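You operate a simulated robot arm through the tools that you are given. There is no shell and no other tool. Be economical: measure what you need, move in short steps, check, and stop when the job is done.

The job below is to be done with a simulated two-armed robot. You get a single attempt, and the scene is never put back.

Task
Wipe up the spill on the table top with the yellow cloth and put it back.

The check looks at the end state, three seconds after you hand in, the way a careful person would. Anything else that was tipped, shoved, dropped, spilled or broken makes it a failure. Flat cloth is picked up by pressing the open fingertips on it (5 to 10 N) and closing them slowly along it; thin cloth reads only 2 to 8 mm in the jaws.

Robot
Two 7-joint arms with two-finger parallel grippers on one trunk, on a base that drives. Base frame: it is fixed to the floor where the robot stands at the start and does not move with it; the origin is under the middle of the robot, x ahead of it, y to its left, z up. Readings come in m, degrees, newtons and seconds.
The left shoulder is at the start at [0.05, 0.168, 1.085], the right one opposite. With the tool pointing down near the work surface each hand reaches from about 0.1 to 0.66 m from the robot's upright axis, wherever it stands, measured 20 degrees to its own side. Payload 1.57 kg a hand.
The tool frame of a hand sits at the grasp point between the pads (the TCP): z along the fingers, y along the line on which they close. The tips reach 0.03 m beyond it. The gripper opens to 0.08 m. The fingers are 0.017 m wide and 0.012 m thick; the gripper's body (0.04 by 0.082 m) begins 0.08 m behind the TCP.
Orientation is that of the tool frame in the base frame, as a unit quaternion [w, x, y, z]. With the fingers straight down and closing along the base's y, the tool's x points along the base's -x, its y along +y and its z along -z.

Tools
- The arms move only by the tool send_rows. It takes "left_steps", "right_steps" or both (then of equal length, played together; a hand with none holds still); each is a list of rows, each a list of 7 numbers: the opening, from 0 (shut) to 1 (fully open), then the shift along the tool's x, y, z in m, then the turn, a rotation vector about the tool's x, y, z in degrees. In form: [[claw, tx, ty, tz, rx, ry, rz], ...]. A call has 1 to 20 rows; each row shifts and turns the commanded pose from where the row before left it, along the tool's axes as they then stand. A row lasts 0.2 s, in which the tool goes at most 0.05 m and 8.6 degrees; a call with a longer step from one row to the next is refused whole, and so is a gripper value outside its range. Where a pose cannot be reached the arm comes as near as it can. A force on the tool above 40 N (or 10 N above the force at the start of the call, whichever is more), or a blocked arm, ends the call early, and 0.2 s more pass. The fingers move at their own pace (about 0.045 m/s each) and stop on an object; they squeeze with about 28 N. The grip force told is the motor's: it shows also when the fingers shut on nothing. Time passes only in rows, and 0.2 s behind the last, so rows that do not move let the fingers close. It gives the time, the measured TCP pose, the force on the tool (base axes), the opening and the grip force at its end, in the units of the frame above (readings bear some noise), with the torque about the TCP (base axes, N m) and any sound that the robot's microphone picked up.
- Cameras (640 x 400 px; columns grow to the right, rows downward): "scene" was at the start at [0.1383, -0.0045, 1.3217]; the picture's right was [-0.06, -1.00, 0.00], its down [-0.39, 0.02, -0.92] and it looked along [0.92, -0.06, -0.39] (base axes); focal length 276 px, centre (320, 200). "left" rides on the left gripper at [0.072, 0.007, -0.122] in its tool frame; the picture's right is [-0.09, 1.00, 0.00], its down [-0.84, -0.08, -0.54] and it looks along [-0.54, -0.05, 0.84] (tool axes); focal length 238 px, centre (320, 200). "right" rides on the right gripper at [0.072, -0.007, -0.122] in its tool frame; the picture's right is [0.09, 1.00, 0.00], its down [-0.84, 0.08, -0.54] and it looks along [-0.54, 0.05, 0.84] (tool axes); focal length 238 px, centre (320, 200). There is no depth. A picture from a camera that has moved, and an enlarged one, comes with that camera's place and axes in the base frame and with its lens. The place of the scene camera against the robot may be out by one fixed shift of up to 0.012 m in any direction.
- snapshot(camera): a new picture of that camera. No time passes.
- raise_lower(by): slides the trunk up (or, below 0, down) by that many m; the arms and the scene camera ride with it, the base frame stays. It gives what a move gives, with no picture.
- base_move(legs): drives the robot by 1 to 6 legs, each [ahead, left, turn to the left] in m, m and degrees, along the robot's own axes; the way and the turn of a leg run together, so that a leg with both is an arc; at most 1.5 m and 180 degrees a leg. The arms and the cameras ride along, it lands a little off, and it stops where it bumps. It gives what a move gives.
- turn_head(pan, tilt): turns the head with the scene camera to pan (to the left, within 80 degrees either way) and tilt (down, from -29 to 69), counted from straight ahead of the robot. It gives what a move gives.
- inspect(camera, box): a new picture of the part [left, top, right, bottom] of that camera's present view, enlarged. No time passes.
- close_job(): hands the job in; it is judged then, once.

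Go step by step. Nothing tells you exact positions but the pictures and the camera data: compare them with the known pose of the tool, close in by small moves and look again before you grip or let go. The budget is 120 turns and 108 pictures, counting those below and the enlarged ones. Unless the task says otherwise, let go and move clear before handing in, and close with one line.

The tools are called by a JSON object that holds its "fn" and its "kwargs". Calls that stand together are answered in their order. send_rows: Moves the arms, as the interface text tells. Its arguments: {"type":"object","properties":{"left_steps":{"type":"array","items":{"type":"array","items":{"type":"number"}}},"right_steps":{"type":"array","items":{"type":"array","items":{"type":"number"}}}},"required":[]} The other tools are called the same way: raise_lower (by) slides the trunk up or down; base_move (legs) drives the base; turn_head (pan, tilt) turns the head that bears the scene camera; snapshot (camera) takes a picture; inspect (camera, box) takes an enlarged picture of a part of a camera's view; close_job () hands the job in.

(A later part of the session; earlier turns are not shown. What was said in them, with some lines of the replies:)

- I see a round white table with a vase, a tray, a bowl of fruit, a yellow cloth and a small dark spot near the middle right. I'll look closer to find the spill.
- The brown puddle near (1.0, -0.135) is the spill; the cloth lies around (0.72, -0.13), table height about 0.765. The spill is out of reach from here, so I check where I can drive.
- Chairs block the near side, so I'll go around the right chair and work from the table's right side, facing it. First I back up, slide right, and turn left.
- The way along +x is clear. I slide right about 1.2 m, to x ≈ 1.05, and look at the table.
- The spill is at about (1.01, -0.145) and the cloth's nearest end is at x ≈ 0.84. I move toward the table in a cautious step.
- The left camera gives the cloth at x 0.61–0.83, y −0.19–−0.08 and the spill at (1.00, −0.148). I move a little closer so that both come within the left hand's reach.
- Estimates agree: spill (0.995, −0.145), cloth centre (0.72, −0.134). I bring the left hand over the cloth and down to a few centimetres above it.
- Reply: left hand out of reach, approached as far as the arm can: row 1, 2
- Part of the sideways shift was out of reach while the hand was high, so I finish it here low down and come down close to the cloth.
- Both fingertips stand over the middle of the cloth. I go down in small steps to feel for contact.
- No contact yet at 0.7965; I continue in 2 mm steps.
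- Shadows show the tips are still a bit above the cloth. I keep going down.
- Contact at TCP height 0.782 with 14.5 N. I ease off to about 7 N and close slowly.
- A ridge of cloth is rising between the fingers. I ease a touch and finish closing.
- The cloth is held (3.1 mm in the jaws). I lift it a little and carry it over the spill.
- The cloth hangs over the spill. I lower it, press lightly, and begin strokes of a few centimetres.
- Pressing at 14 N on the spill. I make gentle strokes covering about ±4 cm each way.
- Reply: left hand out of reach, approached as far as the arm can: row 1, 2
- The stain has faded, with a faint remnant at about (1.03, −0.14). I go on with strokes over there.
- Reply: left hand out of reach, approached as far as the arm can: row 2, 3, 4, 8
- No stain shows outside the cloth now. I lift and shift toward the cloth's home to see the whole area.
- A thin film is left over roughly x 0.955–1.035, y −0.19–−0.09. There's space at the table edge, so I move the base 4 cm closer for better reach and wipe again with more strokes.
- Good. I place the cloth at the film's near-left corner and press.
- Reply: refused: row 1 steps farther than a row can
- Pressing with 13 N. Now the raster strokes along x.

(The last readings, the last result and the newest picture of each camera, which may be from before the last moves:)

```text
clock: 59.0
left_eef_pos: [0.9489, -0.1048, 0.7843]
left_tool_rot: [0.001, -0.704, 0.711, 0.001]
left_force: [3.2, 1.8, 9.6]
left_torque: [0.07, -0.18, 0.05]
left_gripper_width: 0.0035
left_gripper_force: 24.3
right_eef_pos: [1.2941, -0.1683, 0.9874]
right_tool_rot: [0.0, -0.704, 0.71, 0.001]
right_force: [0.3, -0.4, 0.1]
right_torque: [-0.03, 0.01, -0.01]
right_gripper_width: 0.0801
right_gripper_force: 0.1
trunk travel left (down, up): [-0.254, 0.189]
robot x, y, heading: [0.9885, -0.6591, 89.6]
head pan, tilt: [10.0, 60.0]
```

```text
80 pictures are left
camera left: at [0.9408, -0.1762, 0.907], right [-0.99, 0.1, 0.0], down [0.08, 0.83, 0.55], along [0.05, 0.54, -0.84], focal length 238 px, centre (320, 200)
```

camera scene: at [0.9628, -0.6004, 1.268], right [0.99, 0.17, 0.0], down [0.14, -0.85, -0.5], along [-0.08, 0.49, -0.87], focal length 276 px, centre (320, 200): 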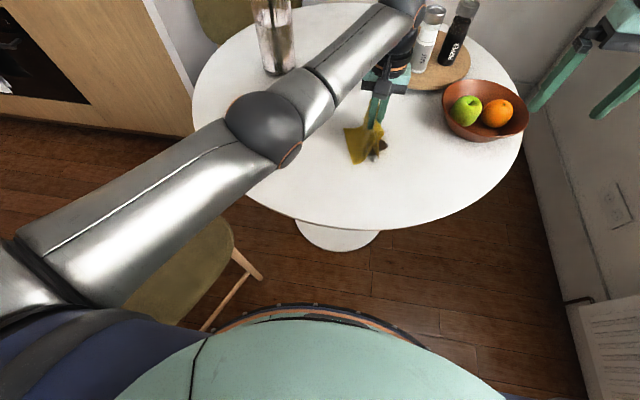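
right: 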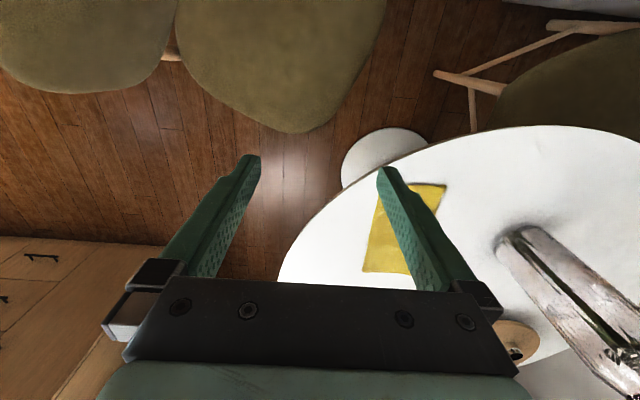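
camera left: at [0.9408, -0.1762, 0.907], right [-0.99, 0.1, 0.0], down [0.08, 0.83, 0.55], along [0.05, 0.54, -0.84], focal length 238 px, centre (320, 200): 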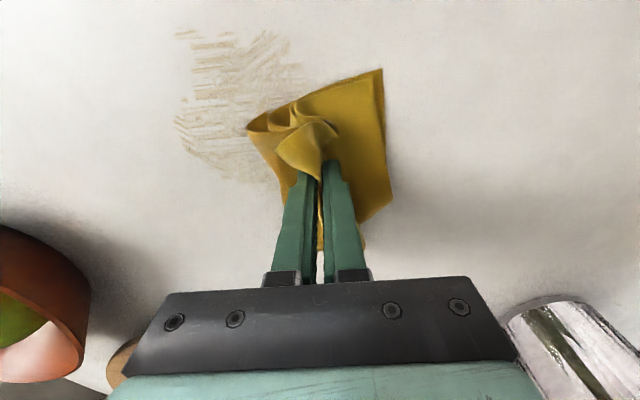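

The film is fading but still streaky. I do a second pass with strokes along y.

{"fn": "send_rows", "kwargs": {"left_steps": [[0, 0.035, 0, 0, 0, 0, 0], [0, 0.035, 0, 0, 0, 0, 0], [0, 0.03, 0, 0, 0, 0, 0], [0, -0.03, -0.018, 0, 0, 0, 0], [0, -0.035, 0, 0, 0, 0, 0], [0, -0.035, 0, 0, 0, 0, 0], [0, 0.03, -0.018, 0, 0, 0, 0], [0, 0.035, 0, 0, 0, 0, 0], [0, 0.035, 0, 0, 0, 0, 0], [0, -0.03, -0.018, 0, 0, 0, 0], [0, -0.035, 0, 0, 0, 0, 0], [0, -0.035, 0, 0, 0, 0, 0], [0, 0.03, -0.018, 0, 0, 0, 0], [0, 0.035, 0, 0, 0, 0, 0], [0, 0.035, 0, 0, 0, 0, 0], [0, -0.03, -0.018, 0, 0, 0, 0], [0, -0.035, 0, 0, 0, 0, 0], [0, -0.035, 0, 0, 0, 0, 0], [0, 0.035, 0.005, 0, 0, 0, 0], [0, 0, 0, 0, 0, 0, 0]]}}

{"fn": "send_rows", "kwargs": {"left_steps": [[0, 0.03, 0.0, 0, 0, 0, 0], [0, 0.025, 0.01, 0, 0, 0, 0], [0, -0.035, 0.01, 0, 0, 0, 0], [0, -0.035, 0, 0, 0, 0, 0], [0, -0.02, 0.01, 0, 0, 0, 0], [0, 0.035, 0.01, 0, 0, 0, 0], [0, 0.035, 0, 0, 0, 0, 0], [0, 0.02, 0.01, 0, 0, 0, 0], [0, -0.035, 0.01, 0, 0, 0, 0], [0, -0.035, 0, 0, 0, 0, 0], [0, -0.02, 0.01, 0, 0, 0, 0], [0, 0, 0, -0.03, 0, 0, 0], [0, 0, 0, -0.03, 0, 0, 0], [0, 0, 0.04, 0, 0, 0, 0], [0, 0, 0.04, 0, 0, 0, 0], [0, 0, 0.04, 0, 0, 0, 0], [0, 0, 0, 0, 0, 0, 0]]}}

{"fn": "snapshot", "kwargs": {"camera": "left"}}

{"fn": "inspect", "kwargs": {"camera": "scene", "box": [260, 60, 480, 200]}}

```text
clock: 63.2
left_eef_pos: [1.0337, -0.148, 0.7847]
left_tool_rot: [0.003, -0.704, 0.71, 0.002]
left_force: [1.1, 4.6, 13.9]
left_torque: [0.19, -0.15, 0.02]
left_gripper_width: 0.0033
left_gripper_force: 24.6
left hand out of reach, approached as far as the arm can: row 18
right_eef_pos: [1.2934, -0.1686, 0.986]
right_tool_rot: [0.001, -0.705, 0.709, 0.0]
right_force: [0.4, -0.5, 0.3]
right_torque: [0.02, 0.0, 0.01]
right_gripper_width: 0.0802
right_gripper_force: 0.1
trunk travel left (down, up): [-0.254, 0.189]
robot x, y, heading: [0.9907, -0.6622, 89.7]
head pan, tilt: [10.0, 60.0]
```

```text
clock: 66.8
left_eef_pos: [0.8402, -0.1146, 0.8439]
left_tool_rot: [0.0, -0.705, 0.71, 0.001]
left_force: [-0.6, 0.3, -0.2]
left_torque: [0.04, -0.01, 0.0]
left_gripper_width: 0.0036
left_gripper_force: 24.9
right_eef_pos: [1.2957, -0.1672, 0.9872]
right_tool_rot: [0.0, -0.705, 0.709, -0.001]
right_force: [-0.4, 0.5, 0.6]
right_torque: [-0.01, 0.0, 0.02]
right_gripper_width: 0.0801
right_gripper_force: 0.0
trunk travel left (down, up): [-0.254, 0.189]
robot x, y, heading: [0.9867, -0.6677, 89.9]
head pan, tilt: [10.0, 60.0]
```

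```text
79 pictures are left
camera left: at [0.8324, -0.1856, 0.9648], right [-0.99, 0.1, 0.0], down [0.08, 0.83, 0.54], along [0.05, 0.54, -0.84], focal length 238 px, centre (320, 200)
```

left: 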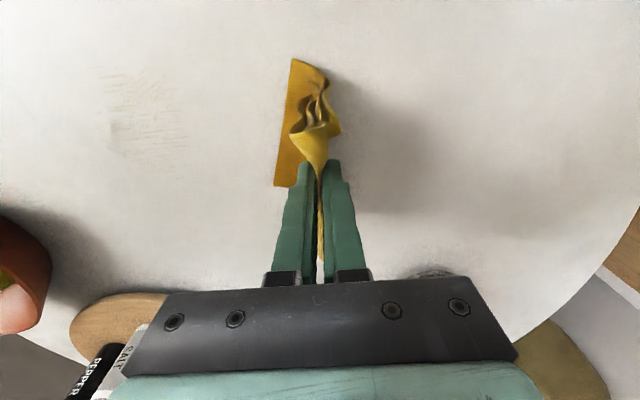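

```text
2.86 times, centred on (370, 130) of scene
camera zoom: at [0.9834, -0.5563, 1.268], right [0.99, 0.17, 0.0], down [0.14, -0.85, -0.5], along [-0.08, 0.49, -0.87], focal length 788 px, centre (177, 400)
```

zoom: 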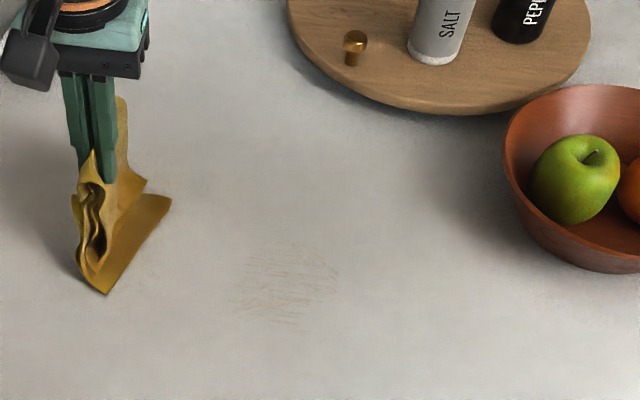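

Almost gone; only very faint streaks remain. One more full pass.

{"fn": "send_rows", "kwargs": {"left_steps": [[0, 0.03, -0.035, 0, 0, 0, 0], [0, 0.03, -0.035, 0, 0, 0, 0], [0, 0.015, -0.035, 0, 0, 0, 0], [0, 0, 0, 0.03, 0, 0, 0], [0, 0, 0, 0.025, 0, 0, 0], [0, 0, 0, 0.006, 0, 0, 0], [0, 0, -0.035, 0, 0, 0, 0], [0, 0, -0.035, 0, 0, 0, 0], [0, 0, -0.03, 0, 0, 0, 0], [0, -0.015, 0.03, 0, 0, 0, 0], [0, 0, 0.035, 0, 0, 0, 0], [0, 0, 0.035, 0, 0, 0, 0], [0, -0.015, -0.03, 0, 0, 0, 0], [0, 0, -0.035, 0, 0, 0, 0], [0, 0, -0.035, 0, 0, 0, 0], [0, -0.015, 0.03, 0, 0, 0, 0], [0, 0, 0.035, 0, 0, 0, 0], [0, 0, 0.035, 0, 0, 0, 0], [0, 0, 0, 0, 0, 0, 0]]}}

{"fn": "send_rows", "kwargs": {"left_steps": [[0, -0.015, -0.03, 0, 0, 0, 0], [0, 0, -0.035, 0, 0, 0, 0], [0, 0, -0.035, 0, 0, 0, 0], [0, -0.015, 0.03, 0, 0, 0, 0], [0, 0, 0.035, 0, 0, 0, 0], [0, 0, 0.035, 0, 0, 0, 0], [0, 0.025, -0.015, 0, 0, 0, 0], [0, 0.035, 0, 0, 0, 0, 0], [0, 0.02, -0.01, 0, 0, 0, 0], [0, -0.035, -0.01, 0, 0, 0, 0], [0, -0.04, 0, 0, 0, 0, 0], [0, 0.04, -0.015, 0, 0, 0, 0], [0, 0.035, 0, 0, 0, 0, 0], [0, -0.035, -0.015, 0, 0, 0, 0], [0, -0.035, 0, 0, 0, 0, 0], [0, 0.04, -0.015, 0, 0, 0, 0], [0, 0.03, 0, 0, 0, 0, 0], [0, 0, 0, 0, 0, 0, 0]]}}

{"fn": "send_rows", "kwargs": {"left_steps": [[0, 0, 0, -0.03, 0, 0, 0], [0, 0, 0, -0.03, 0, 0, 0], [0, 0, 0.04, 0, 0, 0, 0], [0, 0, 0.04, 0, 0, 0, 0], [0, 0, 0.04, 0, 0, 0, 0], [0, 0, 0.04, 0, 0, 0, 0], [0, 0, 0.04, 0, 0, 0, 0], [0, 0, 0, 0, 0, 0, 0]]}}

{"fn": "snapshot", "kwargs": {"camera": "left"}}

{"fn": "inspect", "kwargs": {"camera": "scene", "box": [260, 60, 480, 200]}}

```text
clock: 70.8
left_eef_pos: [0.9505, -0.1426, 0.785]
left_tool_rot: [0.004, -0.704, 0.71, 0.002]
left_force: [8.3, 1.6, 25.2]
left_torque: [0.07, -0.29, -0.01]
left_gripper_width: 0.0032
left_gripper_force: 24.7
right_eef_pos: [1.2949, -0.1688, 0.9859]
right_tool_rot: [0.001, -0.705, 0.71, 0.001]
right_force: [0.1, 0.9, -0.7]
right_torque: [0.0, 0.0, -0.04]
right_gripper_width: 0.08
right_gripper_force: 0.0
trunk travel left (down, up): [-0.254, 0.189]
robot x, y, heading: [0.9899, -0.6627, 89.7]
head pan, tilt: [10.0, 60.0]
```

```text
clock: 74.6
left_eef_pos: [1.0254, -0.1903, 0.7911]
left_tool_rot: [0.008, -0.703, 0.711, 0.008]
left_force: [0.2, 0.7, 0.2]
left_torque: [0.02, -0.03, 0.01]
left_gripper_width: 0.0034
left_gripper_force: 24.8
right_eef_pos: [1.295, -0.1684, 0.9863]
right_tool_rot: [0.0, -0.704, 0.71, 0.001]
right_force: [0.3, -0.5, 0.7]
right_torque: [-0.03, -0.01, -0.01]
right_gripper_width: 0.0796
right_gripper_force: 0.0
trunk travel left (down, up): [-0.254, 0.189]
robot x, y, heading: [0.9888, -0.6625, 89.7]
head pan, tilt: [10.0, 60.0]
```

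```text
clock: 76.4
left_eef_pos: [0.8262, -0.1904, 0.8407]
left_tool_rot: [0.001, -0.704, 0.71, 0.001]
left_force: [-0.2, 0.6, -0.2]
left_torque: [0.03, 0.0, 0.03]
left_gripper_width: 0.0034
left_gripper_force: 24.3
right_eef_pos: [1.2939, -0.1675, 0.9862]
right_tool_rot: [0.0, -0.705, 0.709, 0.0]
right_force: [-0.6, 0.2, -0.6]
right_torque: [0.04, 0.0, 0.0]
right_gripper_width: 0.0799
right_gripper_force: 0.1
trunk travel left (down, up): [-0.254, 0.189]
robot x, y, heading: [0.9877, -0.6619, 89.7]
head pan, tilt: [10.0, 60.0]
```

```text
77 pictures are left
camera left: at [0.818, -0.2618, 0.9631], right [-0.99, 0.1, 0.0], down [0.08, 0.83, 0.54], along [0.05, 0.54, -0.84], focal length 238 px, centre (320, 200)
```

left: 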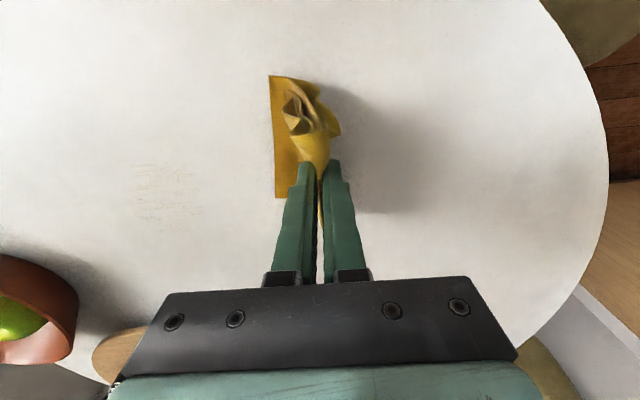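

```text
2.86 times, centred on (370, 130) of scene
camera zoom: at [0.9834, -0.5563, 1.268], right [0.99, 0.17, 0.0], down [0.14, -0.85, -0.5], along [-0.08, 0.49, -0.87], focal length 788 px, centre (177, 400)
```

zoom: 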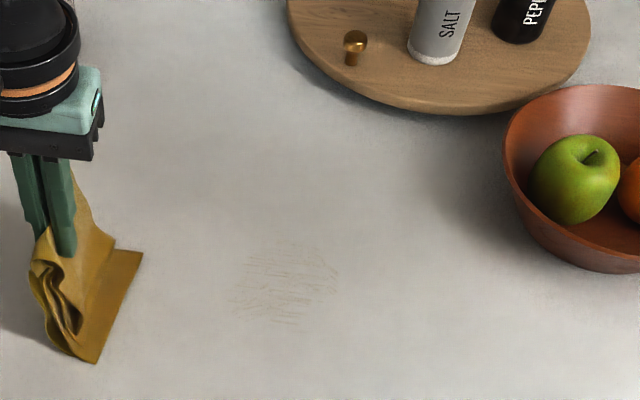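

Only the faintest trace remains around (0.99, −0.15). One more pass with firm pressure, concentrated there.

{"fn": "send_rows", "kwargs": {"left_steps": [[0, 0, -0.04, 0, 0, 0, 0], [0, -0.005, -0.04, 0, 0, 0, 0], [0, -0.01, -0.04, 0, 0, 0, 0], [0, 0, 0, 0.03, 0, 0, 0], [0, 0, 0, 0.025, 0, 0, 0], [0, 0, 0, 0.004, 0, 0, 0], [0, 0, 0, 0, 0, 0, 0]]}}

{"fn": "send_rows", "kwargs": {"left_steps": [[0, 0, -0.04, 0, 0, 0, 0], [0, 0, -0.035, 0, 0, 0, 0], [0, -0.012, 0.035, 0, 0, 0, 0], [0, 0, 0.04, 0, 0, 0, 0], [0, -0.012, -0.035, 0, 0, 0, 0], [0, 0, -0.04, 0, 0, 0, 0], [0, -0.012, 0.035, 0, 0, 0, 0], [0, 0, 0.04, 0, 0, 0, 0], [0, -0.012, -0.035, 0, 0, 0, 0], [0, 0, -0.04, 0, 0, 0, 0], [0, -0.012, 0.035, 0, 0, 0, 0], [0, 0, 0.04, 0, 0, 0, 0], [0, 0.02, -0.035, 0, 0, 0, 0], [0, 0, -0.04, 0, 0, 0, 0], [0, 0.02, 0.035, 0, 0, 0, 0], [0, 0, 0.04, 0, 0, 0, 0], [0, 0.01, -0.035, 0, 0, 0, 0], [0, 0, -0.04, 0, 0, 0, 0], [0, 0, 0.04, 0, 0, 0, 0], [0, 0, 0, 0, 0, 0, 0]]}}

{"fn": "snapshot", "kwargs": {"camera": "left"}}

```text
clock: 78.0
left_eef_pos: [0.9469, -0.1777, 0.7856]
left_tool_rot: [0.004, -0.705, 0.71, 0.002]
left_force: [-4.8, -0.1, 21.9]
left_torque: [0.09, 0.07, 0.01]
left_gripper_width: 0.0033
left_gripper_force: 24.7
right_eef_pos: [1.2945, -0.1697, 0.9872]
right_tool_rot: [0.0, -0.704, 0.71, 0.001]
right_force: [-0.3, -0.4, 0.0]
right_torque: [0.0, 0.0, -0.02]
right_gripper_width: 0.0801
right_gripper_force: 0.0
trunk travel left (down, up): [-0.254, 0.189]
robot x, y, heading: [0.9869, -0.6657, 89.6]
head pan, tilt: [10.0, 60.0]
```

```text
clock: 82.2
left_eef_pos: [0.9846, -0.1679, 0.7866]
left_tool_rot: [0.003, -0.703, 0.711, 0.001]
left_force: [7.7, 0.1, 18.2]
left_torque: [0.05, -0.25, 0.0]
left_gripper_width: 0.0033
left_gripper_force: 24.5
right_eef_pos: [1.2959, -0.1692, 0.9872]
right_tool_rot: [0.001, -0.704, 0.71, 0.0]
right_force: [-0.3, 0.7, -1.1]
right_torque: [0.01, 0.03, -0.01]
right_gripper_width: 0.08
right_gripper_force: 0.0
trunk travel left (down, up): [-0.254, 0.189]
robot x, y, heading: [0.989, -0.663, 89.5]
head pan, tilt: [10.0, 60.0]
```

```text
75 pictures are left
camera left: at [0.9748, -0.2402, 0.9068], right [-0.99, 0.1, 0.0], down [0.08, 0.83, 0.55], along [0.06, 0.54, -0.84], focal length 238 px, centre (320, 200)
```

left: 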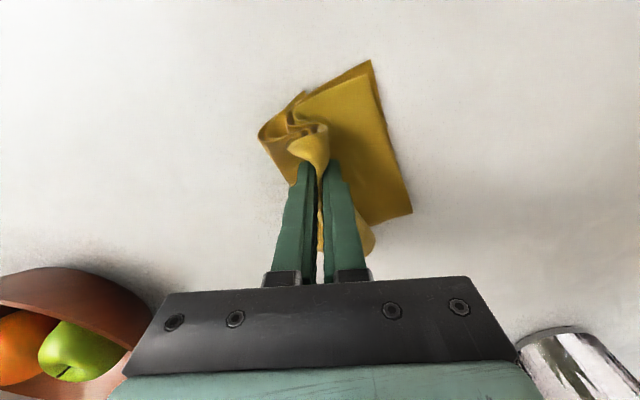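

No trace is visible around the cloth. I lift it and carry it back toward home (0.73, −0.14), then check the spot.

{"fn": "send_rows", "kwargs": {"left_steps": [[0, 0, 0, -0.03, 0, 0, 0], [0, 0, 0, -0.04, 0, 0, 0], [0, -0.004, 0.04, 0, 0, 0, 0], [0, -0.004, 0.04, 0, 0, 0, 0], [0, -0.004, 0.04, 0, 0, 0, 0], [0, -0.004, 0.04, 0, 0, 0, 0], [0, -0.004, 0.04, 0, 0, 0, 0], [0, -0.008, 0.04, 0, 0, 0, 0], [0, 0, 0.015, 0, 0, 0, 0], [0, 0, 0, 0, 0, 0, 0]]}}

{"fn": "inspect", "kwargs": {"camera": "scene", "box": [320, 110, 400, 185]}}

{"fn": "snapshot", "kwargs": {"camera": "scene"}}

{"fn": "snapshot", "kwargs": {"camera": "left"}}

```text
clock: 84.4
left_eef_pos: [0.7255, -0.1398, 0.8574]
left_tool_rot: [0.0, -0.704, 0.71, 0.001]
left_force: [-0.7, 0.0, -0.1]
left_torque: [-0.03, 0.0, 0.01]
left_gripper_width: 0.0035
left_gripper_force: 24.0
right_eef_pos: [1.2948, -0.1681, 0.9857]
right_tool_rot: [0.0, -0.705, 0.709, 0.0]
right_force: [-0.2, 0.1, 0.2]
right_torque: [-0.03, 0.02, 0.0]
right_gripper_width: 0.0802
right_gripper_force: 0.0
trunk travel left (down, up): [-0.254, 0.189]
robot x, y, heading: [0.9867, -0.6625, 89.5]
head pan, tilt: [10.0, 60.0]
```

```text
5.33 times, centred on (360, 148) of scene
camera zoom: at [0.9834, -0.5563, 1.268], right [0.99, 0.17, 0.0], down [0.14, -0.85, -0.5], along [-0.08, 0.49, -0.87], focal length 1471 px, centre (107, 480)
```

zoom: 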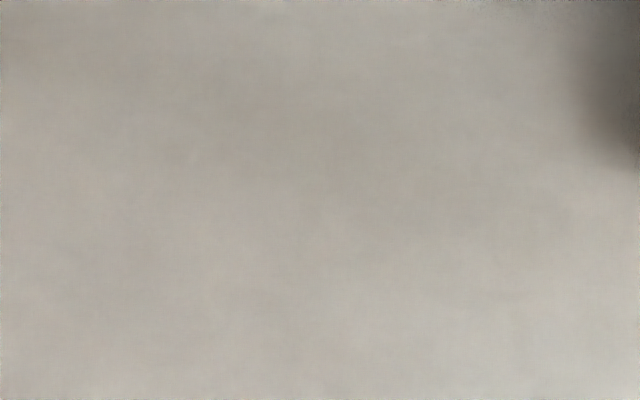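

```text
73 pictures are left
camera scene: at [0.9834, -0.5563, 1.268], right [0.99, 0.17, 0.0], down [0.14, -0.85, -0.5], along [-0.08, 0.49, -0.87], focal length 276 px, centre (320, 200)
```

scene: 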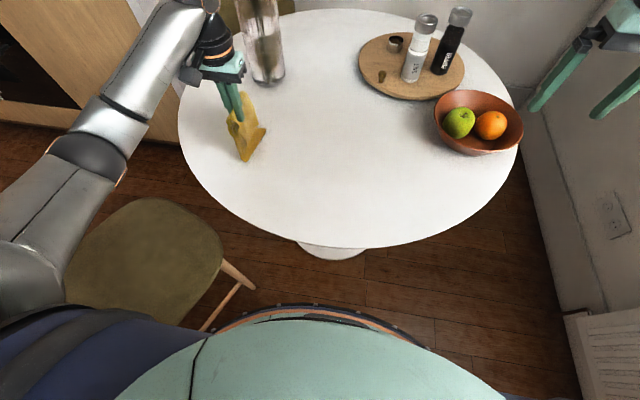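

```text
72 pictures are left
camera left: at [0.7176, -0.211, 0.9777], right [-0.99, 0.1, 0.0], down [0.08, 0.84, 0.54], along [0.05, 0.54, -0.84], focal length 238 px, centre (320, 200)
```

left: 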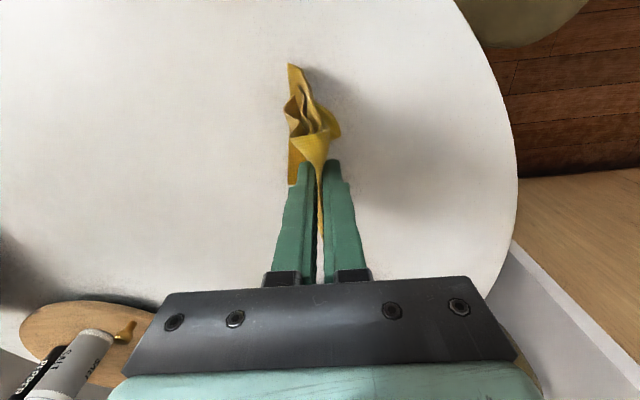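

The spot is clean. To lay the cloth out at its old place, I set it down a bit toward +x and drag it back so its tail spreads.

{"fn": "send_rows", "kwargs": {"left_steps": [[0, 0, -0.035, 0, 0, 0, 0], [0, 0, -0.035, 0, 0, 0, 0], [0, 0, 0, 0.025, 0, 0, 0], [0, 0, 0, 0.025, 0, 0, 0], [0, 0, 0, 0.02, 0, 0, 0], [0, 0, 0.015, 0, 0, 0, 0], [0, 0, 0.015, 0, 0, 0, 0], [0, 0, 0.015, 0, 0, 0, 0], [0, 0, 0.02, 0, 0, 0, 0], [0, 0, 0, 0, 0, 0, 0]]}}

{"fn": "snapshot", "kwargs": {"camera": "left"}}

```text
clock: 86.6
left_eef_pos: [0.7332, -0.139, 0.7863]
left_tool_rot: [0.002, -0.705, 0.71, 0.0]
left_force: [2.3, -0.5, 10.2]
left_torque: [0.08, -0.12, -0.01]
left_gripper_width: 0.0033
left_gripper_force: 24.4
right_eef_pos: [1.2937, -0.1688, 0.9873]
right_tool_rot: [0.001, -0.705, 0.709, 0.0]
right_force: [0.4, 0.4, 0.8]
right_torque: [-0.02, 0.02, 0.01]
right_gripper_width: 0.0796
right_gripper_force: 0.0
trunk travel left (down, up): [-0.254, 0.189]
robot x, y, heading: [0.9901, -0.665, 89.4]
head pan, tilt: [10.0, 60.0]
```

```text
71 pictures are left
camera left: at [0.7243, -0.211, 0.9063], right [-0.99, 0.1, 0.0], down [0.08, 0.83, 0.55], along [0.05, 0.54, -0.84], focal length 238 px, centre (320, 200)
```

left: 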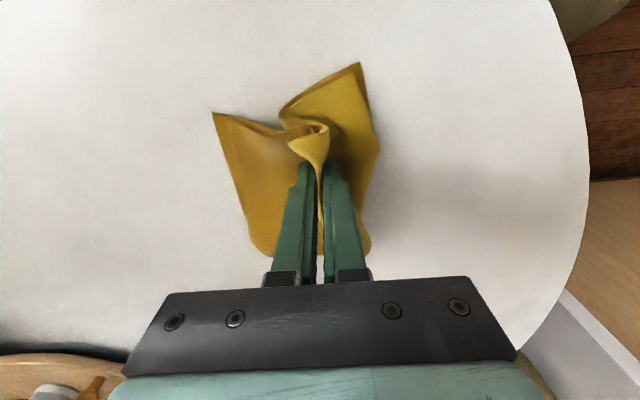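

The +x half is out. I open the fingers slowly while lightly pressing, which spreads the pinched fold back out.

{"fn": "send_rows", "kwargs": {"left_steps": [[0.1, 0, 0, -0.001, 0, 0, 0], [0.2, 0, 0, 0, 0, 0, 0], [0.3, 0, 0, 0, 0, 0, 0], [0.4, 0, 0, 0, 0, 0, 0], [0.5, 0, 0, 0, 0, 0, 0], [0.6, 0, 0, 0, 0, 0, 0], [0.7, 0, 0, 0, 0, 0, 0], [0.8, 0, 0, 0, 0, 0, 0], [0.9, 0, 0, 0, 0, 0, 0], [1, 0, 0, 0, 0, 0, 0], [1, 0, 0, 0, 0, 0, 0]]}}

{"fn": "snapshot", "kwargs": {"camera": "left"}}

```text
clock: 89.0
left_eef_pos: [0.7328, -0.1388, 0.7851]
left_tool_rot: [0.001, -0.705, 0.71, 0.0]
left_force: [-0.2, 0.0, 0.5]
left_torque: [0.03, -0.01, 0.02]
left_gripper_width: 0.0796
left_gripper_force: 0.1
right_eef_pos: [1.2954, -0.1678, 0.987]
right_tool_rot: [-0.001, -0.705, 0.709, 0.0]
right_force: [0.2, 0.3, 0.6]
right_torque: [0.02, -0.01, -0.02]
right_gripper_width: 0.0799
right_gripper_force: 0.0
trunk travel left (down, up): [-0.254, 0.189]
robot x, y, heading: [0.9872, -0.6613, 89.5]
head pan, tilt: [10.0, 60.0]
```

```text
70 pictures are left
camera left: at [0.724, -0.2105, 0.9069], right [-0.99, 0.1, 0.0], down [0.08, 0.83, 0.54], along [0.05, 0.54, -0.84], focal length 238 px, centre (320, 200)
```

left: 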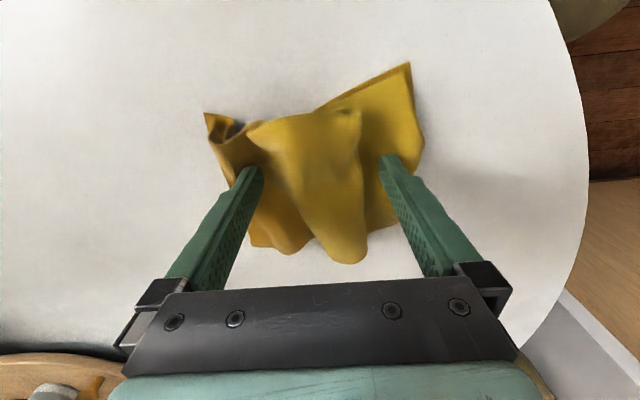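

The cloth is back but bunched. I'll smooth it once: lift, close, press on the fold and spread the fingers.

{"fn": "send_rows", "kwargs": {"left_steps": [[1, 0, 0, -0.03, 0, 0, 0], [1, 0, 0, -0.03, 0, 0, 0], [0.1, 0, 0, 0, 0, 0, 0], [0.1, 0, 0, 0, 0, 0, 0], [0.1, 0, 0, 0, 0, 0, 0], [0.1, 0, 0, 0, 0, 0, 0], [0.1, 0, 0, 0, 0, 0, 0], [0.1, 0, 0, 0.025, 0, 0, 0], [0.1, 0, 0, 0.02, 0, 0, 0], [0.1, 0, 0, 0.01, 0, 0, 0], [0.1, 0, 0, 0.005, 0, 0, 0], [0.1, 0, 0, 0, 0, 0, 0]]}}

{"fn": "snapshot", "kwargs": {"camera": "left"}}

```text
clock: 91.6
left_eef_pos: [0.7315, -0.1389, 0.784]
left_tool_rot: [0.002, -0.705, 0.71, 0.001]
left_force: [-0.5, 0.6, 1.3]
left_torque: [-0.01, 0.0, 0.0]
left_gripper_width: 0.008
left_gripper_force: 0.0
right_eef_pos: [1.2945, -0.1679, 0.9863]
right_tool_rot: [0.0, -0.705, 0.71, 0.001]
right_force: [-0.5, -0.6, -0.4]
right_torque: [0.01, 0.03, -0.02]
right_gripper_width: 0.0797
right_gripper_force: 0.1
trunk travel left (down, up): [-0.254, 0.189]
robot x, y, heading: [0.9833, -0.6594, 89.8]
head pan, tilt: [10.0, 60.0]
```

```text
69 pictures are left
camera left: at [0.7237, -0.2108, 0.906], right [-0.99, 0.1, 0.0], down [0.08, 0.83, 0.54], along [0.05, 0.54, -0.84], focal length 238 px, centre (320, 200)
```

left: 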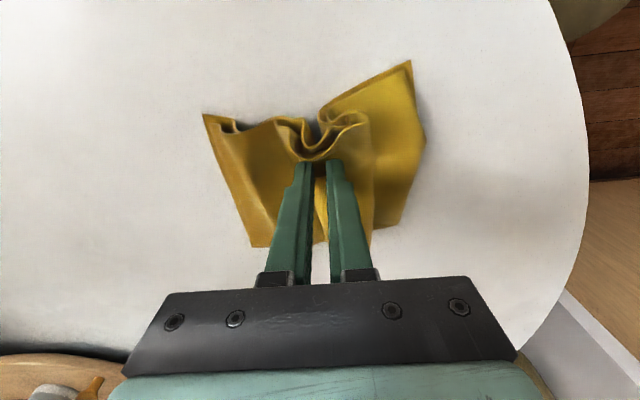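

The fingertips push the fold down. I add slight pressure and spread.

{"fn": "send_rows", "kwargs": {"left_steps": [[0.1, 0, 0, 0.002, 0, 0, 0], [0.2, 0, 0, 0, 0, 0, 0], [0.3, 0, 0, 0, 0, 0, 0], [0.4, 0, 0, 0, 0, 0, 0], [0.5, 0, 0, 0, 0, 0, 0], [0.6, 0, 0, 0, 0, 0, 0], [0.7, 0, 0, 0, 0, 0, 0], [0.8, 0, 0, 0, 0, 0, 0], [0.9, 0, 0, 0, 0, 0, 0], [1, 0, 0, 0, 0, 0, 0], [1, 0, 0, -0.02, 0, 0, 0], [1, 0, 0, -0.04, 0, 0, 0], [1, 0, 0, -0.04, 0, 0, 0], [1, 0, 0, 0, 0, 0, 0]]}}

{"fn": "snapshot", "kwargs": {"camera": "left"}}

```text
clock: 94.6
left_eef_pos: [0.7342, -0.1406, 0.8829]
left_tool_rot: [0.001, -0.704, 0.71, 0.0]
left_force: [-0.3, -0.3, -0.3]
left_torque: [0.02, 0.03, 0.0]
left_gripper_width: 0.0799
left_gripper_force: 0.0
right_eef_pos: [1.2935, -0.1691, 0.986]
right_tool_rot: [0.0, -0.704, 0.71, 0.0]
right_force: [0.1, 1.0, -0.1]
right_torque: [0.02, 0.04, -0.01]
right_gripper_width: 0.08
right_gripper_force: 0.2
trunk travel left (down, up): [-0.254, 0.189]
robot x, y, heading: [0.9883, -0.6609, 89.6]
head pan, tilt: [10.0, 60.0]
```

```text
68 pictures are left
camera left: at [0.7257, -0.2111, 1.0043], right [-0.99, 0.1, 0.0], down [0.08, 0.84, 0.54], along [0.05, 0.54, -0.84], focal length 238 px, centre (320, 200)
```

left: 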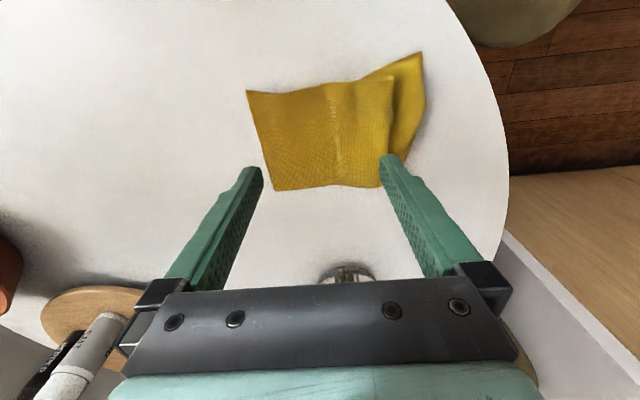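

The cloth lies nearly flat again, centred at (0.717, −0.136) where it was. I retract the left hand and take a last look.

{"fn": "send_rows", "kwargs": {"left_steps": [[1, 0, 0, -0.04, 0, 0, 0], [1, 0.02, 0, -0.04, 0, 0, 0], [1, 0.03, 0, -0.03, 0, 0, 0], [1, 0.04, 0, -0.02, 0, 0, 0], [1, 0.045, 0, 0, 0, 0, 0], [1, 0.045, 0, 0, 0, 0, 0], [1, 0, 0, 0, 0, 0, 0]]}}

{"fn": "base_move", "kwargs": {"legs": [[-0.2, 0, 0]]}}

{"fn": "turn_head", "kwargs": {"pan": 5, "tilt": 45}}

{"fn": "snapshot", "kwargs": {"camera": "scene"}}

{"fn": "inspect", "kwargs": {"camera": "left", "box": [160, 40, 480, 240]}}

```text
clock: 96.2
left_eef_pos: [0.7305, -0.3205, 1.0113]
left_tool_rot: [0.001, -0.705, 0.709, 0.002]
left_force: [0.3, 0.8, -0.1]
left_torque: [0.0, -0.02, 0.01]
left_gripper_width: 0.0801
left_gripper_force: 0.1
right_eef_pos: [1.2937, -0.1677, 0.9868]
right_tool_rot: [0.0, -0.704, 0.71, 0.0]
right_force: [0.6, -0.4, -0.4]
right_torque: [-0.02, 0.01, 0.01]
right_gripper_width: 0.08
right_gripper_force: 0.0
trunk travel left (down, up): [-0.254, 0.189]
robot x, y, heading: [0.9856, -0.6643, 89.5]
head pan, tilt: [10.0, 60.0]
```

```text
clock: 97.8
left_eef_pos: [0.7289, -0.5194, 1.0128]
left_tool_rot: [0.002, -0.704, 0.71, 0.001]
left_force: [-0.4, 0.0, -0.3]
left_torque: [0.01, -0.02, -0.04]
left_gripper_width: 0.08
left_gripper_force: 0.1
right_eef_pos: [1.2936, -0.3674, 0.9871]
right_tool_rot: [0.001, -0.704, 0.71, 0.0]
right_force: [-0.2, -0.2, 0.0]
right_torque: [0.03, -0.01, -0.02]
right_gripper_width: 0.0801
right_gripper_force: 0.1
trunk travel left (down, up): [-0.254, 0.189]
robot x, y, heading: [0.9825, -0.8623, 89.7]
head pan, tilt: [10.0, 60.0]
```

```text
clock: 98.5
left_eef_pos: [0.7289, -0.5192, 1.0121]
left_tool_rot: [0.001, -0.704, 0.71, 0.001]
left_force: [-0.3, 0.0, 0.4]
left_torque: [-0.02, 0.01, 0.0]
left_gripper_width: 0.0801
left_gripper_force: 0.1
right_eef_pos: [1.2925, -0.3648, 0.9861]
right_tool_rot: [0.0, -0.704, 0.71, 0.0]
right_force: [-0.3, -0.3, -0.9]
right_torque: [0.01, -0.01, -0.01]
right_gripper_width: 0.08
right_gripper_force: 0.0
trunk travel left (down, up): [-0.254, 0.189]
robot x, y, heading: [0.9886, -0.8603, 89.6]
head pan, tilt: [5.0, 45.0]
```

```text
67 pictures are left
camera scene: at [0.9865, -0.7391, 1.2875], right [1.0, 0.08, 0.0], down [0.06, -0.71, -0.71], along [-0.06, 0.7, -0.71], focal length 276 px, centre (320, 200)
```

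scene: 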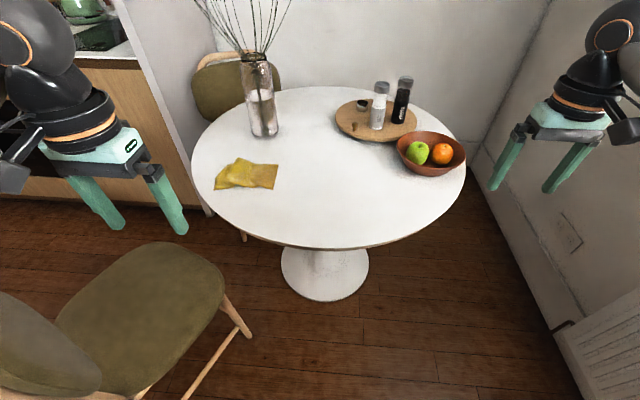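

```text
2.00 times, centred on (320, 140) of left
camera zoom: at [0.7209, -0.5902, 1.1341], right [-0.99, 0.1, 0.0], down [0.08, 0.83, 0.54], along [0.05, 0.54, -0.84], focal length 477 px, centre (320, 320)
```

zoom: 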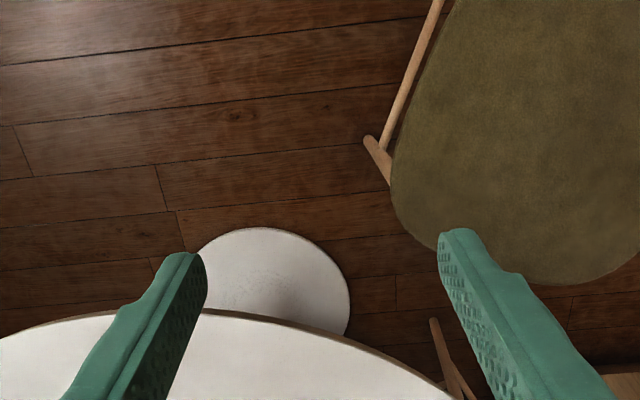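

{"fn": "inspect", "kwargs": {"camera": "scene", "box": [190, 80, 470, 250]}}

```text
2.29 times, centred on (330, 165) of scene
camera zoom: at [0.9865, -0.7391, 1.2875], right [1.0, 0.08, 0.0], down [0.06, -0.71, -0.71], along [-0.06, 0.7, -0.71], focal length 630 px, centre (297, 280)
```

zoom: 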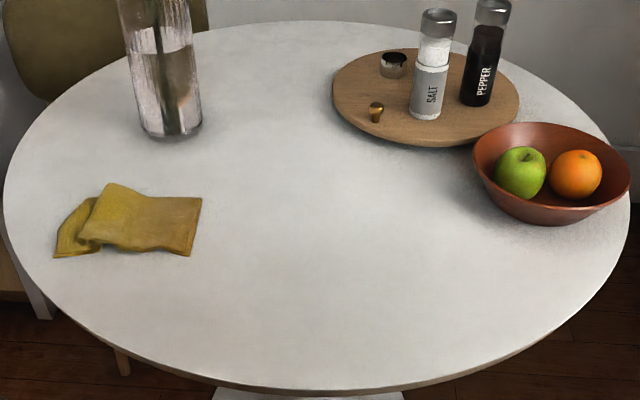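

The table is clean, the cloth is back in its place, nothing else was moved, and both hands are clear, so I hand in.

{"fn": "close_job", "kwargs": {}}

```text
The job is handed in.
```

I wiped the spill off the table and put the yellow cloth back where it was. It lies slightly folded at one end, and nothing else on the table was moved.
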